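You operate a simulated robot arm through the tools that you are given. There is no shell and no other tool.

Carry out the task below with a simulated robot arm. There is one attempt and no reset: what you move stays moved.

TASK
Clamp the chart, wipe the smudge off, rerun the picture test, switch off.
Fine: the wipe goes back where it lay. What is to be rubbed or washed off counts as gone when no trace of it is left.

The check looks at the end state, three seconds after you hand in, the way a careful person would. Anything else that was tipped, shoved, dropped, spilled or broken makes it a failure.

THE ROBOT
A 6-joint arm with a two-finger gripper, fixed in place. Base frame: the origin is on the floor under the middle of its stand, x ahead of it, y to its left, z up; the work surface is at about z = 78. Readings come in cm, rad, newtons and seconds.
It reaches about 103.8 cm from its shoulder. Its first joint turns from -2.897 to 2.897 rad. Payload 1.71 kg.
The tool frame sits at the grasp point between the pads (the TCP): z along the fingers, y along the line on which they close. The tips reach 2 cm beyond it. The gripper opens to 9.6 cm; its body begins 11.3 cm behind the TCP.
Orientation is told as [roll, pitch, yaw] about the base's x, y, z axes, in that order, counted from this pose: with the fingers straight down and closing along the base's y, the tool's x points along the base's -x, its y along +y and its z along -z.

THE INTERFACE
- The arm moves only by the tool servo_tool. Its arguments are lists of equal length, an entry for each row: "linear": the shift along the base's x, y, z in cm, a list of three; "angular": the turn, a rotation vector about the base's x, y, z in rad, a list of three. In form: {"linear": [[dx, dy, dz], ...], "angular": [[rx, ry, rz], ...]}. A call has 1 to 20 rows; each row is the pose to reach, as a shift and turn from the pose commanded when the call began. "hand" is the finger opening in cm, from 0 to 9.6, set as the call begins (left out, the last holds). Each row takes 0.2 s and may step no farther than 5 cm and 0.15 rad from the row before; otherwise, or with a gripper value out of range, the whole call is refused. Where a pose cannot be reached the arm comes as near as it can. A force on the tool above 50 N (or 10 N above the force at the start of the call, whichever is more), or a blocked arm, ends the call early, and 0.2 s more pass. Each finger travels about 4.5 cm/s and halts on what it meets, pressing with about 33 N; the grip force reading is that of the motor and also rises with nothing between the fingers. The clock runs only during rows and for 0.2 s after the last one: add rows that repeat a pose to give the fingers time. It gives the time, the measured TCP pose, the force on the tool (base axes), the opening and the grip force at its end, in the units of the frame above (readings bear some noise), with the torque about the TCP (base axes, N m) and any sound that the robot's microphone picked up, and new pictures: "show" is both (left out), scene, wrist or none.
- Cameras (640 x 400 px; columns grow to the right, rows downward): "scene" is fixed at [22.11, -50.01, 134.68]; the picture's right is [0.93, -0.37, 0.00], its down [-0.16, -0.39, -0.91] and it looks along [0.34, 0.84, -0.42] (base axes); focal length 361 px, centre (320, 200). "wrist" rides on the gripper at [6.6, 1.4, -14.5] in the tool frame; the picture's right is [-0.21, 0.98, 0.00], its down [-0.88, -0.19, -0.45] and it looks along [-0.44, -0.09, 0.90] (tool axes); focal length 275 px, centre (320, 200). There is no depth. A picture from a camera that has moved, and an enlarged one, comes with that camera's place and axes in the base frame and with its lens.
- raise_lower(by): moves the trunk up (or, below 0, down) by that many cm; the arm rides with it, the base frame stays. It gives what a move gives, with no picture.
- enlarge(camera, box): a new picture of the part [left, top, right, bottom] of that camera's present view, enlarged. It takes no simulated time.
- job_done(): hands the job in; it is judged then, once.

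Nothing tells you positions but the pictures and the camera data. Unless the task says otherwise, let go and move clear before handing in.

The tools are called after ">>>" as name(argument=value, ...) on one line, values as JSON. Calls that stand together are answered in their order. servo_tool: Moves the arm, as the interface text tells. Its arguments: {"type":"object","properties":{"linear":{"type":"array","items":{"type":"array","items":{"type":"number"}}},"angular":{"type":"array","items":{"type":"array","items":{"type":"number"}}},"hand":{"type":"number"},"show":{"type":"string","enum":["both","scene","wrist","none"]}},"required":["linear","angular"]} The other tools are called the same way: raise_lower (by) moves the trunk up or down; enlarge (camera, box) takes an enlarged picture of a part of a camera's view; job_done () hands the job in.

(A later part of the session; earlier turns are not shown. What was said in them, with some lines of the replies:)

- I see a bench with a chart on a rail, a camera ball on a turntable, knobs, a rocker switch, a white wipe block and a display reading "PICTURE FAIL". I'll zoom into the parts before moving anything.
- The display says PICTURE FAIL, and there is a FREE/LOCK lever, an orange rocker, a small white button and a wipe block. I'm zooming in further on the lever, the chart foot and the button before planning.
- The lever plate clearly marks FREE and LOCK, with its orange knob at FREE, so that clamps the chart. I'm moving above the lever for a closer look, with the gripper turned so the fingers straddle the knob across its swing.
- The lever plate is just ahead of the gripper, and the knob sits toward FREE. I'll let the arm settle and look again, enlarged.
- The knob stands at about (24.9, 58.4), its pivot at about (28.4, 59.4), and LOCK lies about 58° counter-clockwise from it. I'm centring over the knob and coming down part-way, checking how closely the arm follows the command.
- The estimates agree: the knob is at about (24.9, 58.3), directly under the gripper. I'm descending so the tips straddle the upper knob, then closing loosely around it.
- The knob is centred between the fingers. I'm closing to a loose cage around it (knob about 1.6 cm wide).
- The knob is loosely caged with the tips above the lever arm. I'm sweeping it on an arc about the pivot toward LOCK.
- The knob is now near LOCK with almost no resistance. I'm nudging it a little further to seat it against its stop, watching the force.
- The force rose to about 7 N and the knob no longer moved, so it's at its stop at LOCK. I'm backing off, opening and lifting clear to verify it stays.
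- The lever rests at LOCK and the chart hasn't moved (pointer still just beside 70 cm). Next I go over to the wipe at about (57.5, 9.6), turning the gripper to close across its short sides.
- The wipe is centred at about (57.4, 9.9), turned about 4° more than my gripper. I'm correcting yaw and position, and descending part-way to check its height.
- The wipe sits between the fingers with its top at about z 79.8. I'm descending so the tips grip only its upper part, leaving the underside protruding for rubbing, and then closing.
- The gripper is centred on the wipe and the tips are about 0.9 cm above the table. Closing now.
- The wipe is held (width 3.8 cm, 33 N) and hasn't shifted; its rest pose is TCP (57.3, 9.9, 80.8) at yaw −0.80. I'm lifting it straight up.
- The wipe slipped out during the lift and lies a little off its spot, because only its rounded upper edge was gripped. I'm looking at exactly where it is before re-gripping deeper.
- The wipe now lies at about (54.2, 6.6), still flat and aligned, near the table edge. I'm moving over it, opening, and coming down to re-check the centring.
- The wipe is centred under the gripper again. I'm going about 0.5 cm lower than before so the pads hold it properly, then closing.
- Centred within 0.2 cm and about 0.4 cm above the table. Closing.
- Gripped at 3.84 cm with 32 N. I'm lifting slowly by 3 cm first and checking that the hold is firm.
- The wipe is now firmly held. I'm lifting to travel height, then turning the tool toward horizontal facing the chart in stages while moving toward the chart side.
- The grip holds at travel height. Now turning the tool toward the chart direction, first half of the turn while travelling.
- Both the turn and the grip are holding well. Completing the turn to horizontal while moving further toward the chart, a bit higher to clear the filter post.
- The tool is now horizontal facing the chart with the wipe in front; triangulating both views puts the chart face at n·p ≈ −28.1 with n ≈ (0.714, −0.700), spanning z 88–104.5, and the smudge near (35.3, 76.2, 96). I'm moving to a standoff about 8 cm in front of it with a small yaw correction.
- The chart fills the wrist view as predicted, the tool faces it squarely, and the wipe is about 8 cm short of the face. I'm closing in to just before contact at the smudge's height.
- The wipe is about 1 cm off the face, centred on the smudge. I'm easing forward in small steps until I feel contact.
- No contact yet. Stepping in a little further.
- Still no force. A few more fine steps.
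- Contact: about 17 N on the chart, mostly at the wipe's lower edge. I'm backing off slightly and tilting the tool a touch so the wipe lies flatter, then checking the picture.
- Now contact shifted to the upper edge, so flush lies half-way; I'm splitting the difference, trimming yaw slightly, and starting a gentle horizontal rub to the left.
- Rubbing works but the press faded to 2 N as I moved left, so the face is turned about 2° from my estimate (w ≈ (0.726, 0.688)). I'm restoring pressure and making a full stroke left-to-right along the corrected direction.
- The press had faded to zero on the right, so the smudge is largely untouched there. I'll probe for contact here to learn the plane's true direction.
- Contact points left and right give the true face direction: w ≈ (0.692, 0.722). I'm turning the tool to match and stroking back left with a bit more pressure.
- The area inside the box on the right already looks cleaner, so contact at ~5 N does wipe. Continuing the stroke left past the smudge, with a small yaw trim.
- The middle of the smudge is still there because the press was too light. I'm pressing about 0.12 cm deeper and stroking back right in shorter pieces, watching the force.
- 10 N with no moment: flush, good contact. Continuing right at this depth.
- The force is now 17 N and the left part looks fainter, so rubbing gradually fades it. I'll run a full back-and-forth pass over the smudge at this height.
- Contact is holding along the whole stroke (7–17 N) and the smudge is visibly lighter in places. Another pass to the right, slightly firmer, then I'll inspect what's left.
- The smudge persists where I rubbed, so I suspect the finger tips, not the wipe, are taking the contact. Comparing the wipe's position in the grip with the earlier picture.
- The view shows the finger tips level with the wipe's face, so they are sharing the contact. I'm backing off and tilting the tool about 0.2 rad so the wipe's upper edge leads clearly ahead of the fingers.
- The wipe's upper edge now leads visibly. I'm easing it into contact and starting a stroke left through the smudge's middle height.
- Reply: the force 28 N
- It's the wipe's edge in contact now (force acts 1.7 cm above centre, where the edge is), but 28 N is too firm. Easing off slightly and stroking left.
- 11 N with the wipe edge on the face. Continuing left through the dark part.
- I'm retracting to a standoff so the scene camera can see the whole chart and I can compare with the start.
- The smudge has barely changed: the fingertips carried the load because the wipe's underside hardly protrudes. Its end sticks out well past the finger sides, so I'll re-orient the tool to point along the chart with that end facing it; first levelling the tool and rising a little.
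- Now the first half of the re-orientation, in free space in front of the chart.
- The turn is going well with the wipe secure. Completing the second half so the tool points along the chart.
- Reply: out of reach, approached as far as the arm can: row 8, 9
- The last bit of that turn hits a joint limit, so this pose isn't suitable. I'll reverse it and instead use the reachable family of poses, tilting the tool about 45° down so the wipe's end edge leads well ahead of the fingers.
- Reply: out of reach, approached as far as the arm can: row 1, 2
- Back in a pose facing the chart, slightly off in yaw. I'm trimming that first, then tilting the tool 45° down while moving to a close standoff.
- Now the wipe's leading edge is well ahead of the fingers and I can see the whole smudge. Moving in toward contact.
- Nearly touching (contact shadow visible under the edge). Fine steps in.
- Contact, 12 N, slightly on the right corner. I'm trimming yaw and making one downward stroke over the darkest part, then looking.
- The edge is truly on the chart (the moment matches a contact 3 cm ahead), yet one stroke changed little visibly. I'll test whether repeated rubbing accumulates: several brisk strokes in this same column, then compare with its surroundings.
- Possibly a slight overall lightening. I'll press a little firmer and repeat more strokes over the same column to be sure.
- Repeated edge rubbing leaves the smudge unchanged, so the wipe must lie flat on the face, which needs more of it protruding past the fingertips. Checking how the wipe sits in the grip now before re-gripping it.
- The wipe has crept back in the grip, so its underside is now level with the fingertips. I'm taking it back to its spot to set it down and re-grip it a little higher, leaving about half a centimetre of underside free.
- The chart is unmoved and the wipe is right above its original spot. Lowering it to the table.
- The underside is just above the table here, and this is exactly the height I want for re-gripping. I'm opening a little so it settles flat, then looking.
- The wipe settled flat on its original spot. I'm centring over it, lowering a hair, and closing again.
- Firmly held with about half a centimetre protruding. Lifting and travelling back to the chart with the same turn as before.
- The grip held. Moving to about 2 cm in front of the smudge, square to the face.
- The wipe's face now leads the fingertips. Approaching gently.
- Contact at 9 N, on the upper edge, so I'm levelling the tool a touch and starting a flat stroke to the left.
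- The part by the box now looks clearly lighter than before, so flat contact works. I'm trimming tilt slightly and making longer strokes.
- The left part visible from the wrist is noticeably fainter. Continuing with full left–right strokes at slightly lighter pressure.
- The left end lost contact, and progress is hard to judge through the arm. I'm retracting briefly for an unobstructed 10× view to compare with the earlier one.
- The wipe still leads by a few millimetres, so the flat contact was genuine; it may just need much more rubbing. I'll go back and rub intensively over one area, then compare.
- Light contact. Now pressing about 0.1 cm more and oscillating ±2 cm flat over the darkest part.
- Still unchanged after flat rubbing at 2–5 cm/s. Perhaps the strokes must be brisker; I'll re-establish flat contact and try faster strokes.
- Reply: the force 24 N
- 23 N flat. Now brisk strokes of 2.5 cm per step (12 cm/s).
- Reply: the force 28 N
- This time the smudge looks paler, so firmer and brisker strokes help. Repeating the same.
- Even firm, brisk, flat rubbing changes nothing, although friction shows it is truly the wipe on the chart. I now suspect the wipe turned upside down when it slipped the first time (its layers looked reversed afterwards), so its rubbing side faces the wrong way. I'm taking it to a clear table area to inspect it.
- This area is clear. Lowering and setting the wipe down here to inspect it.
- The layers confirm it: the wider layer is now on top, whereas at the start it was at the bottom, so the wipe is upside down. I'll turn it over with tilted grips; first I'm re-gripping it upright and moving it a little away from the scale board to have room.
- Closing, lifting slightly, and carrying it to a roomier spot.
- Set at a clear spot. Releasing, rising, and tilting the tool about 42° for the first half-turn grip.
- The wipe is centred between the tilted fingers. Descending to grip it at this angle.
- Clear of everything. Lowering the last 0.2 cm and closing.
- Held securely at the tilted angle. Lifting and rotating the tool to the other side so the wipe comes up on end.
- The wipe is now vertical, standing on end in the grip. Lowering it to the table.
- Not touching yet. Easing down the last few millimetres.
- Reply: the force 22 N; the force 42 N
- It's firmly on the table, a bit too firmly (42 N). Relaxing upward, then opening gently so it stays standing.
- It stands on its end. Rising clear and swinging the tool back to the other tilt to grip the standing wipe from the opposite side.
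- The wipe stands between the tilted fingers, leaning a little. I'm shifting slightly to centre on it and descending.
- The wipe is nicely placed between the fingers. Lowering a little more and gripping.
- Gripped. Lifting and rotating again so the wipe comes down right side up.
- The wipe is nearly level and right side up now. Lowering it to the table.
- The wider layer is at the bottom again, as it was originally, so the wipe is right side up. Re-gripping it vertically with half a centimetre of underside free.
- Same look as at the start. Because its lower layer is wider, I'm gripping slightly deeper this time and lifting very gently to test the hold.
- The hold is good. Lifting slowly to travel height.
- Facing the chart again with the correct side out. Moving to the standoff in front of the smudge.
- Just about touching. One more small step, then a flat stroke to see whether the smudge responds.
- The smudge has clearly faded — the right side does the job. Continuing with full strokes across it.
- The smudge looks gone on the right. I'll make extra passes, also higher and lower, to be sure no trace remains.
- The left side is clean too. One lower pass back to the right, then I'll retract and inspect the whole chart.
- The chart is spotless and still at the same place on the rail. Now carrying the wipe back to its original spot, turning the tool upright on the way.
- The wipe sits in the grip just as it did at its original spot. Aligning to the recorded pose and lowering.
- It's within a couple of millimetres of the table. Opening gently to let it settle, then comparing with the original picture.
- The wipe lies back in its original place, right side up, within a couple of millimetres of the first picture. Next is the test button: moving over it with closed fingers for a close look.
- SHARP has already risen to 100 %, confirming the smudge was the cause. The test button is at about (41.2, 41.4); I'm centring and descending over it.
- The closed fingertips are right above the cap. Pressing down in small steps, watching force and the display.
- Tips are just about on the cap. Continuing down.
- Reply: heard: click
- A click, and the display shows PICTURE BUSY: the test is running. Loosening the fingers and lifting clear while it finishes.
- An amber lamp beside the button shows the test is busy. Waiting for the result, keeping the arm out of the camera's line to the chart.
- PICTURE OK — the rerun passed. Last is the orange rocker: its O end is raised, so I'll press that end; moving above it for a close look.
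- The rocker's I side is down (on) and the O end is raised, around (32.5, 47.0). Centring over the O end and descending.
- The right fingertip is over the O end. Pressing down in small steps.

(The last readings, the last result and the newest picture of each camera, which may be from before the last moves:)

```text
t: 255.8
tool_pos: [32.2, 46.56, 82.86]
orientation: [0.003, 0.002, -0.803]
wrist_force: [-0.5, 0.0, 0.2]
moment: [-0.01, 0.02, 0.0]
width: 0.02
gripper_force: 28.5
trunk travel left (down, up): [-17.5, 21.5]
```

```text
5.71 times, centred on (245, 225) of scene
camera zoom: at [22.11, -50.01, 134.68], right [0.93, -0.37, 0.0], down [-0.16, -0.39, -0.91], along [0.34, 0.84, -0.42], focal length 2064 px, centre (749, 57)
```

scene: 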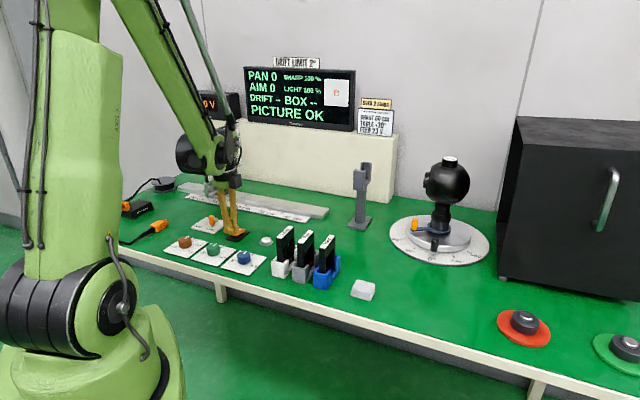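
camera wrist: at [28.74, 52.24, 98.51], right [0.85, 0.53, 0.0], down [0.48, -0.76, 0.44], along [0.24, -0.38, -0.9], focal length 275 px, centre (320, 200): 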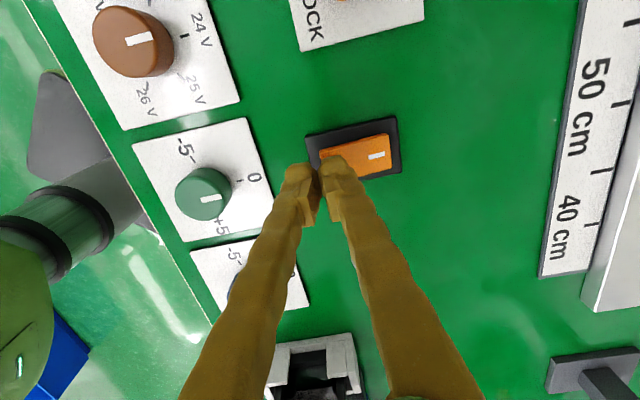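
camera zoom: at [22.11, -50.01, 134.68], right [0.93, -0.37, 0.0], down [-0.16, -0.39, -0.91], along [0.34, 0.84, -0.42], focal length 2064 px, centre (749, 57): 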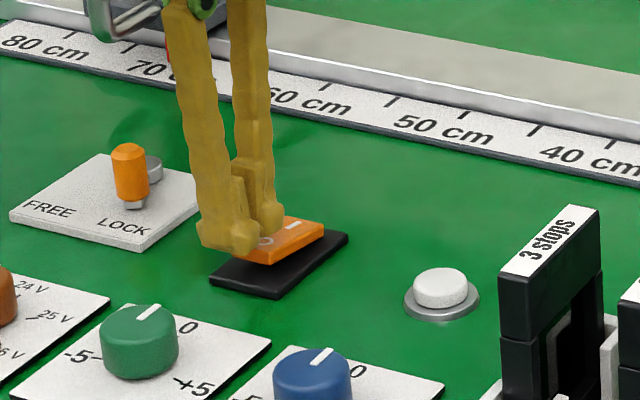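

>>> servo_tool(linear=[[0.1, 0.05, -0.15], [0.2, 0.1, -0.3], [0.2, 0.1, -0.45]], angular=[[0, 0, 0], [0, 0, 0], [0, 0, 0]], show="none")

>>> servo_tool(linear=[[0, 0, -0.15], [0, 0, -0.3]], angular=[[0, 0, 0], [0, 0, 0]], show="none")

>>> enlarge(camera="scene", box=[200, 190, 290, 260])

>>> enlarge(camera="scene", box=[180, 50, 410, 194])

```text
t: 256.6
tool_pos: [32.5, 46.64, 82.39]
orientation: [0.0, 0.0, -0.803]
wrist_force: [-0.3, -0.3, 0.4]
moment: [0.0, 0.0, -0.03]
width: 0.01
gripper_force: 29.7
trunk travel left (down, up): [-17.5, 21.5]
```

```text
t: 257.2
tool_pos: [32.54, 46.6, 82.11]
orientation: [0.003, 0.003, -0.802]
wrist_force: [0.0, -0.7, 0.3]
moment: [0.01, -0.02, 0.02]
width: 0.04
gripper_force: 28.7
trunk travel left (down, up): [-17.5, 21.5]
```

```text
5.71 times, centred on (245, 225) of scene
camera zoom: at [22.11, -50.01, 134.68], right [0.93, -0.37, 0.0], down [-0.16, -0.39, -0.91], along [0.34, 0.84, -0.42], focal length 2064 px, centre (749, 57)
```

zoom: 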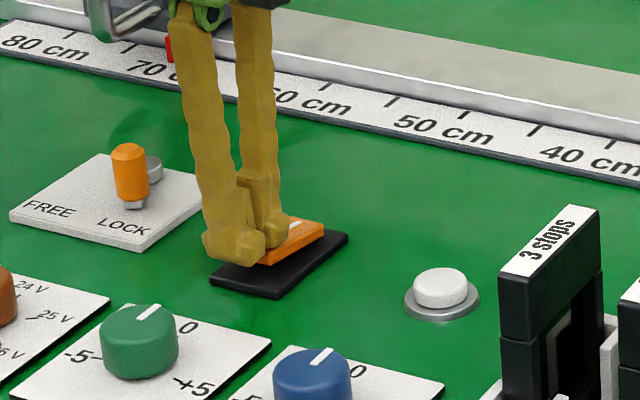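

```text
2.78 times, centred on (295, 122) of scene
camera zoom: at [22.11, -50.01, 134.68], right [0.93, -0.37, 0.0], down [-0.16, -0.39, -0.91], along [0.34, 0.84, -0.42], focal length 1004 px, centre (389, 417)
```

zoom: 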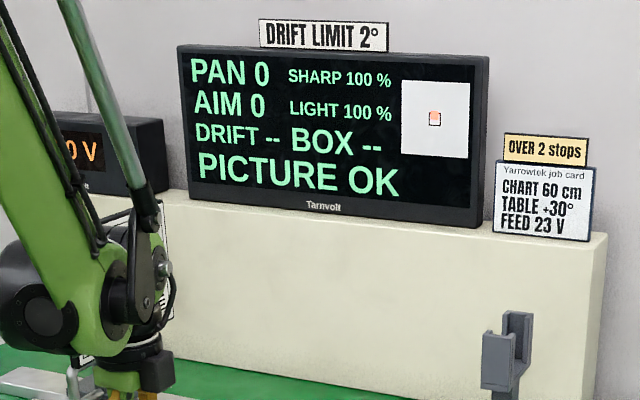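

>>> servo_tool(linear=[[0, 0, -0.15], [0, 0, -0.3]], angular=[[0, 0, 0], [0, 0, 0]], show="none")

>>> servo_tool(linear=[[0, 0, -0.12], [0, 0, -0.25]], angular=[[0, 0, 0], [0, 0, 0]], show="scene")

>>> enlarge(camera="scene", box=[200, 190, 290, 260])

```text
t: 257.8
tool_pos: [32.53, 46.78, 81.74]
orientation: [0.001, 0.004, -0.804]
wrist_force: [-0.2, -0.4, -0.3]
moment: [0.0, -0.01, 0.0]
width: 0.02
gripper_force: 29.1
trunk travel left (down, up): [-17.5, 21.5]
```

```text
t: 258.4
tool_pos: [32.55, 46.69, 81.5]
orientation: [0.002, 0.002, -0.802]
wrist_force: [-0.1, -0.2, 0.1]
moment: [-0.02, -0.04, 0.01]
width: 0.0
gripper_force: 29.7
trunk travel left (down, up): [-17.5, 21.5]
heard: click
```

scene: 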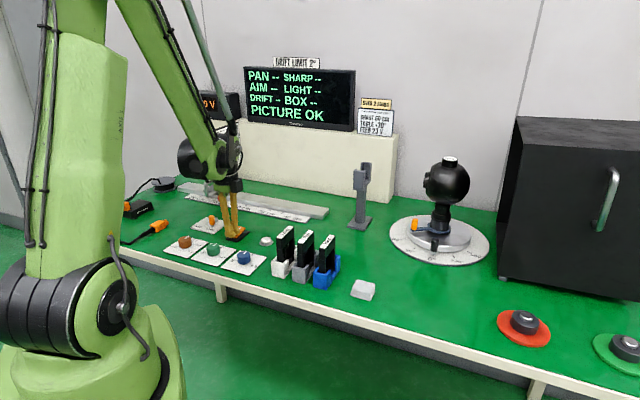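

```text
5.71 times, centred on (245, 225) of scene
camera zoom: at [22.11, -50.01, 134.68], right [0.93, -0.37, 0.0], down [-0.16, -0.39, -0.91], along [0.34, 0.84, -0.42], focal length 2064 px, centre (749, 57)
```

zoom: 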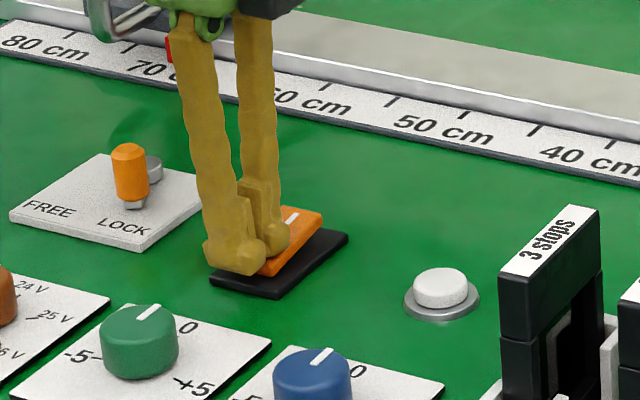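

A click, and the live readings went blank while PICTURE OK stays: the unit is switched off. Lifting clear to verify.

>>> servo_tool(linear=[[0, 0, 1], [0, 0, 3], [0, 0, 6], [0, -1, 10], [0, -3, 14], [0, -6, 18], [0, -9, 20], [0, -12, 22], [0, -12, 22]], angular=[[0, 0, 0], [0, 0, 0], [0, 0, 0], [0, 0, 0], [0, 0, 0], [0, 0, 0], [0, 0, 0], [0, 0, 0], [0, 0, 0]])

>>> enlarge(camera="scene", box=[180, 50, 410, 194])

>>> enlarge(camera="scene", box=[80, 160, 340, 322])

>>> enlarge(camera="scene", box=[200, 190, 290, 260])

```text
t: 260.4
tool_pos: [32.5, 34.52, 103.48]
orientation: [0.001, 0.002, -0.803]
wrist_force: [0.1, -0.3, -0.5]
moment: [0.04, -0.01, 0.01]
width: 0.0
gripper_force: 29.5
trunk travel left (down, up): [-17.5, 21.5]
camera wrist: at [28.85, 40.19, 118.08], right [0.85, 0.53, 0.0], down [0.48, -0.76, 0.44], along [0.24, -0.37, -0.9], focal length 275 px, centre (320, 200)
```

scene: 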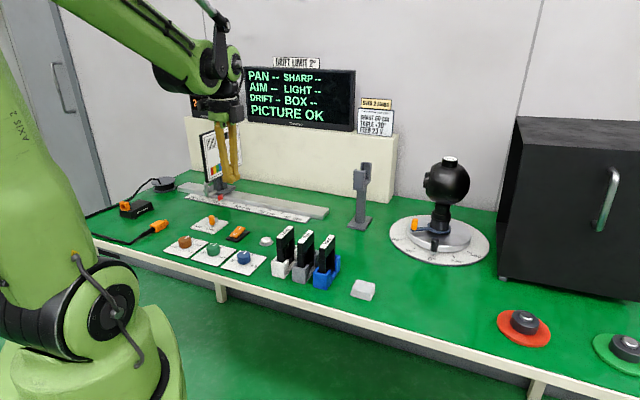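
wrist: 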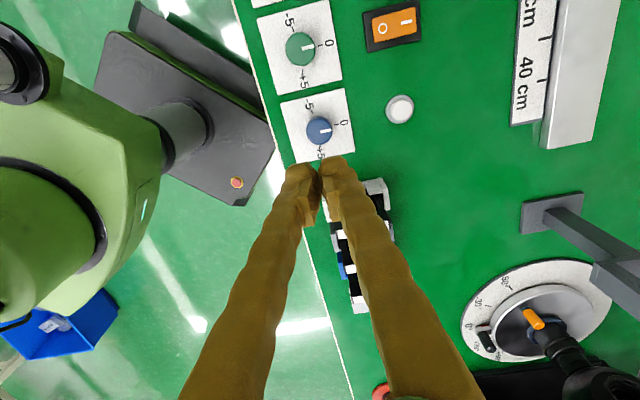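

```text
2.78 times, centred on (295, 122) of scene
camera zoom: at [22.11, -50.01, 134.68], right [0.93, -0.37, 0.0], down [-0.16, -0.39, -0.91], along [0.34, 0.84, -0.42], focal length 1004 px, centre (389, 417)
```

zoom: 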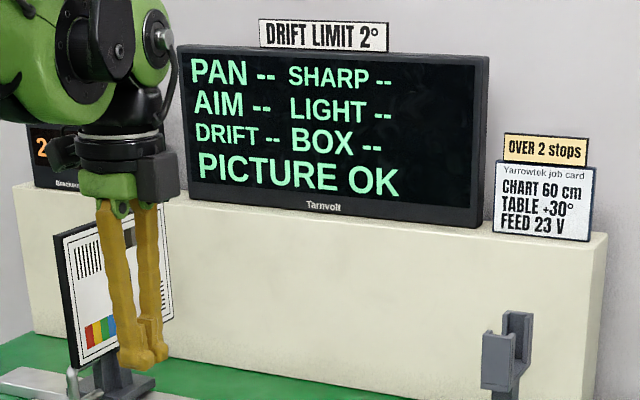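

```text
2.46 times, centred on (210, 241) of scene
camera zoom: at [22.11, -50.01, 134.68], right [0.93, -0.37, 0.0], down [-0.16, -0.39, -0.91], along [0.34, 0.84, -0.42], focal length 889 px, centre (591, 99)
```

zoom: 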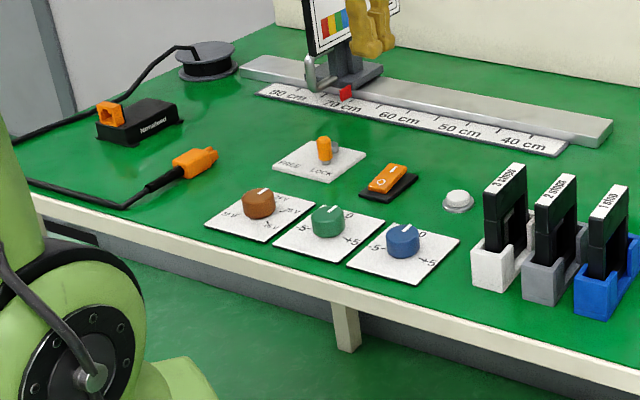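

```text
5.71 times, centred on (245, 225) of scene
camera zoom: at [22.11, -50.01, 134.68], right [0.93, -0.37, 0.0], down [-0.16, -0.39, -0.91], along [0.34, 0.84, -0.42], focal length 2064 px, centre (749, 57)
```

zoom: 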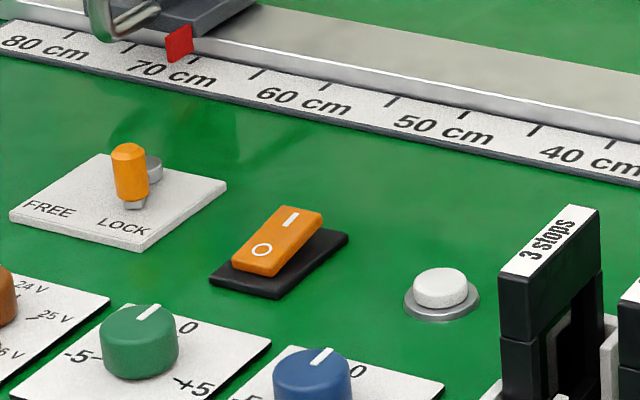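

The rocker's O side is down, the lever is at LOCK, the knobs are untouched and the wipe is in place. Returning the arm to its starting pose and doing a final check of everything.

>>> servo_tool(linear=[[-2, 0.5, 3], [-4, 1, 6], [-6, 1.8, 9], [-8, 2.6, 11], [-10, 3.5, 13], [-12, 4.5, 14], [-13.5, 5.5, 14.2], [-14.2, 6.2, 14.2], [-14.2, 6.2, 14.2]], angular=[[0, 0, 0.1], [0, 0, 0.2], [0, 0, 0.3], [0, 0, 0.4], [0, 0, 0.5], [0, 0, 0.6], [0, 0, 0.7], [0, 0, 0.805], [0, 0, 0.805]], hand=9)

>>> enlarge(camera="scene", box=[180, 50, 410, 194])

>>> enlarge(camera="scene", box=[185, 110, 265, 220])

>>> enlarge(camera="scene", box=[330, 130, 530, 310])

>>> enlarge(camera="scene", box=[200, 130, 250, 170])

>>> enlarge(camera="scene", box=[260, 210, 360, 300])

```text
t: 262.4
tool_pos: [18.34, 40.9, 117.69]
orientation: [0.002, 0.001, 0.002]
wrist_force: [0.0, 0.2, -0.1]
moment: [0.01, 0.02, 0.0]
width: 9.03
gripper_force: 0.1
trunk travel left (down, up): [-17.5, 21.5]
camera wrist: at [11.74, 42.19, 132.3], right [0.2, 0.98, 0.0], down [0.88, -0.18, 0.44], along [0.43, -0.09, -0.9], focal length 275 px, centre (320, 200)
```

scene: 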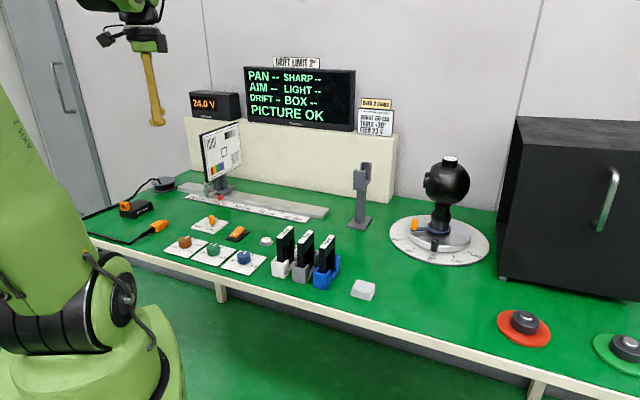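
wrist: 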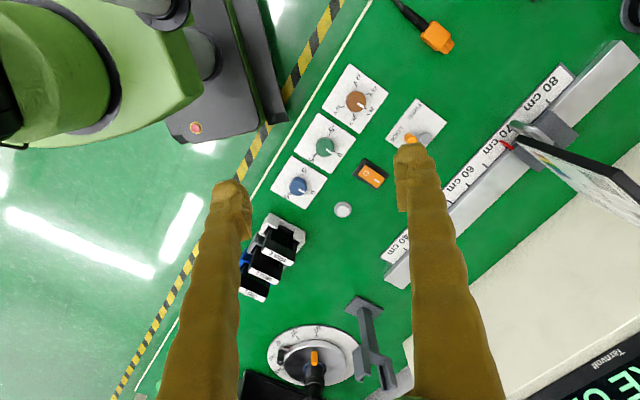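

```text
2.78 times, centred on (295, 122) of scene
camera zoom: at [22.11, -50.01, 134.68], right [0.93, -0.37, 0.0], down [-0.16, -0.39, -0.91], along [0.34, 0.84, -0.42], focal length 1004 px, centre (389, 417)
```

zoom: 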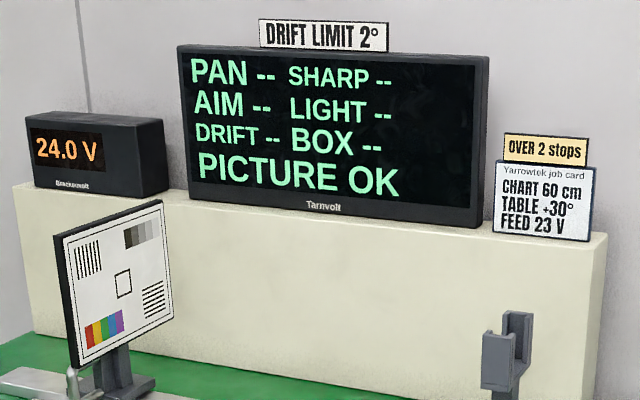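

```text
3.64 times, centred on (225, 165) of scene
camera zoom: at [22.11, -50.01, 134.68], right [0.93, -0.37, 0.0], down [-0.16, -0.39, -0.91], along [0.34, 0.84, -0.42], focal length 1314 px, centre (666, 327)
```

zoom: 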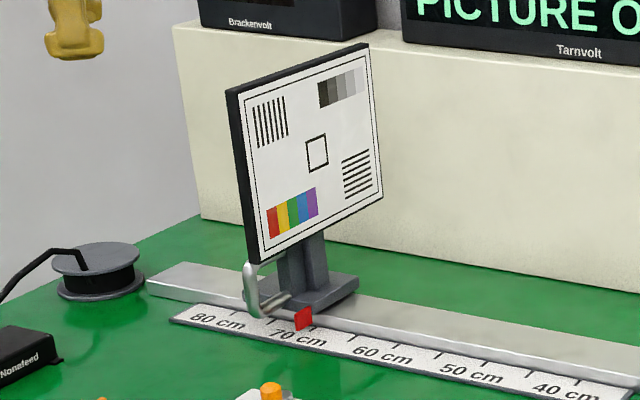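

```text
2.22 times, centred on (430, 220) of scene
camera zoom: at [22.11, -50.01, 134.68], right [0.93, -0.37, 0.0], down [-0.16, -0.39, -0.91], along [0.34, 0.84, -0.42], focal length 803 px, centre (76, 156)
```

zoom: 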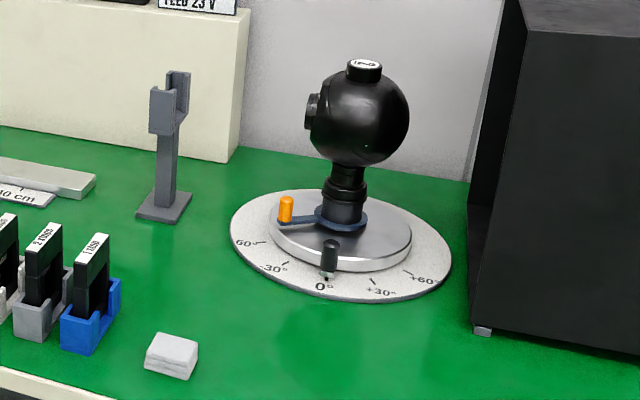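

```text
10.00 times, centred on (225, 150) of scene
camera zoom: at [22.11, -50.01, 134.68], right [0.93, -0.37, 0.0], down [-0.16, -0.39, -0.91], along [0.34, 0.84, -0.42], focal length 3613 px, centre (1270, 700)
```

zoom: 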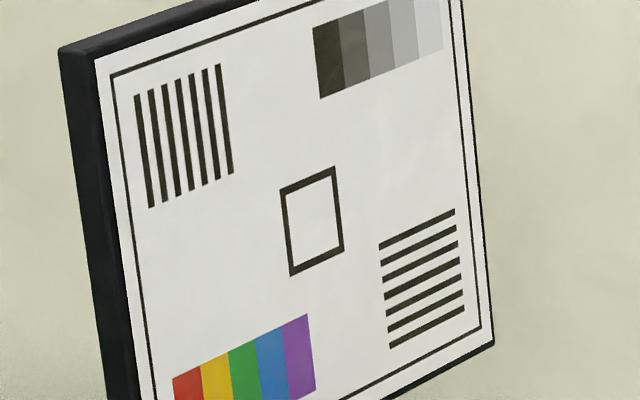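

```text
4.44 times, centred on (310, 255) of scene
camera zoom: at [22.11, -50.01, 134.68], right [0.93, -0.37, 0.0], down [-0.16, -0.39, -0.91], along [0.34, 0.84, -0.42], focal length 1606 px, centre (364, -44)
```

zoom: 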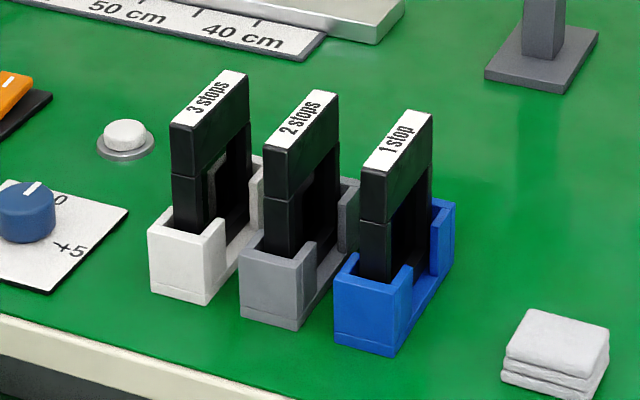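

The whole job is done, so I'm handing it in. The chart is clamped at LOCK in its unchanged place, and no trace of the smudge is left. The rerun shows PICTURE OK, and the rocker is at O with the supply's green lamp off. The wipe is back where it lay, and nothing else on the bench has moved.

>>> job_done()

```text
The job is handed in.
```

The job is finished and handed in; I haven't seen the check's verdict.

- **Chart:** it is clamped. The lever sits against its stop at LOCK, and the chart stayed at the same place on its rail throughout.
- **Smudge:** it is gone, with no trace visible at 10× zoom.
- **Picture test:** I reran it after the wipe. Sharpness rose from 60 % to 100 %, and the display now reads PICTURE OK.
- **Power:** it is switched off. The rocker is at O, the supply's green lamp is out and the live readings are blank. The supply display still shows 24.0 V.
- **Wipe:** it is back about 2 mm from where it lay, right side up, and probably turned half a turn end for end.

**Wipe dropped once:** the wipe slipped out of the gripper on the first lift. It landed upside down about 4 cm from its spot. Rubbing with that side did nothing, so I set the wipe down on a clear part of the bench and turned it over before wiping again.

I left the job card settings (chart at 60 cm, table at +30°, feed at 23 V) alone, since you didn't ask for them.
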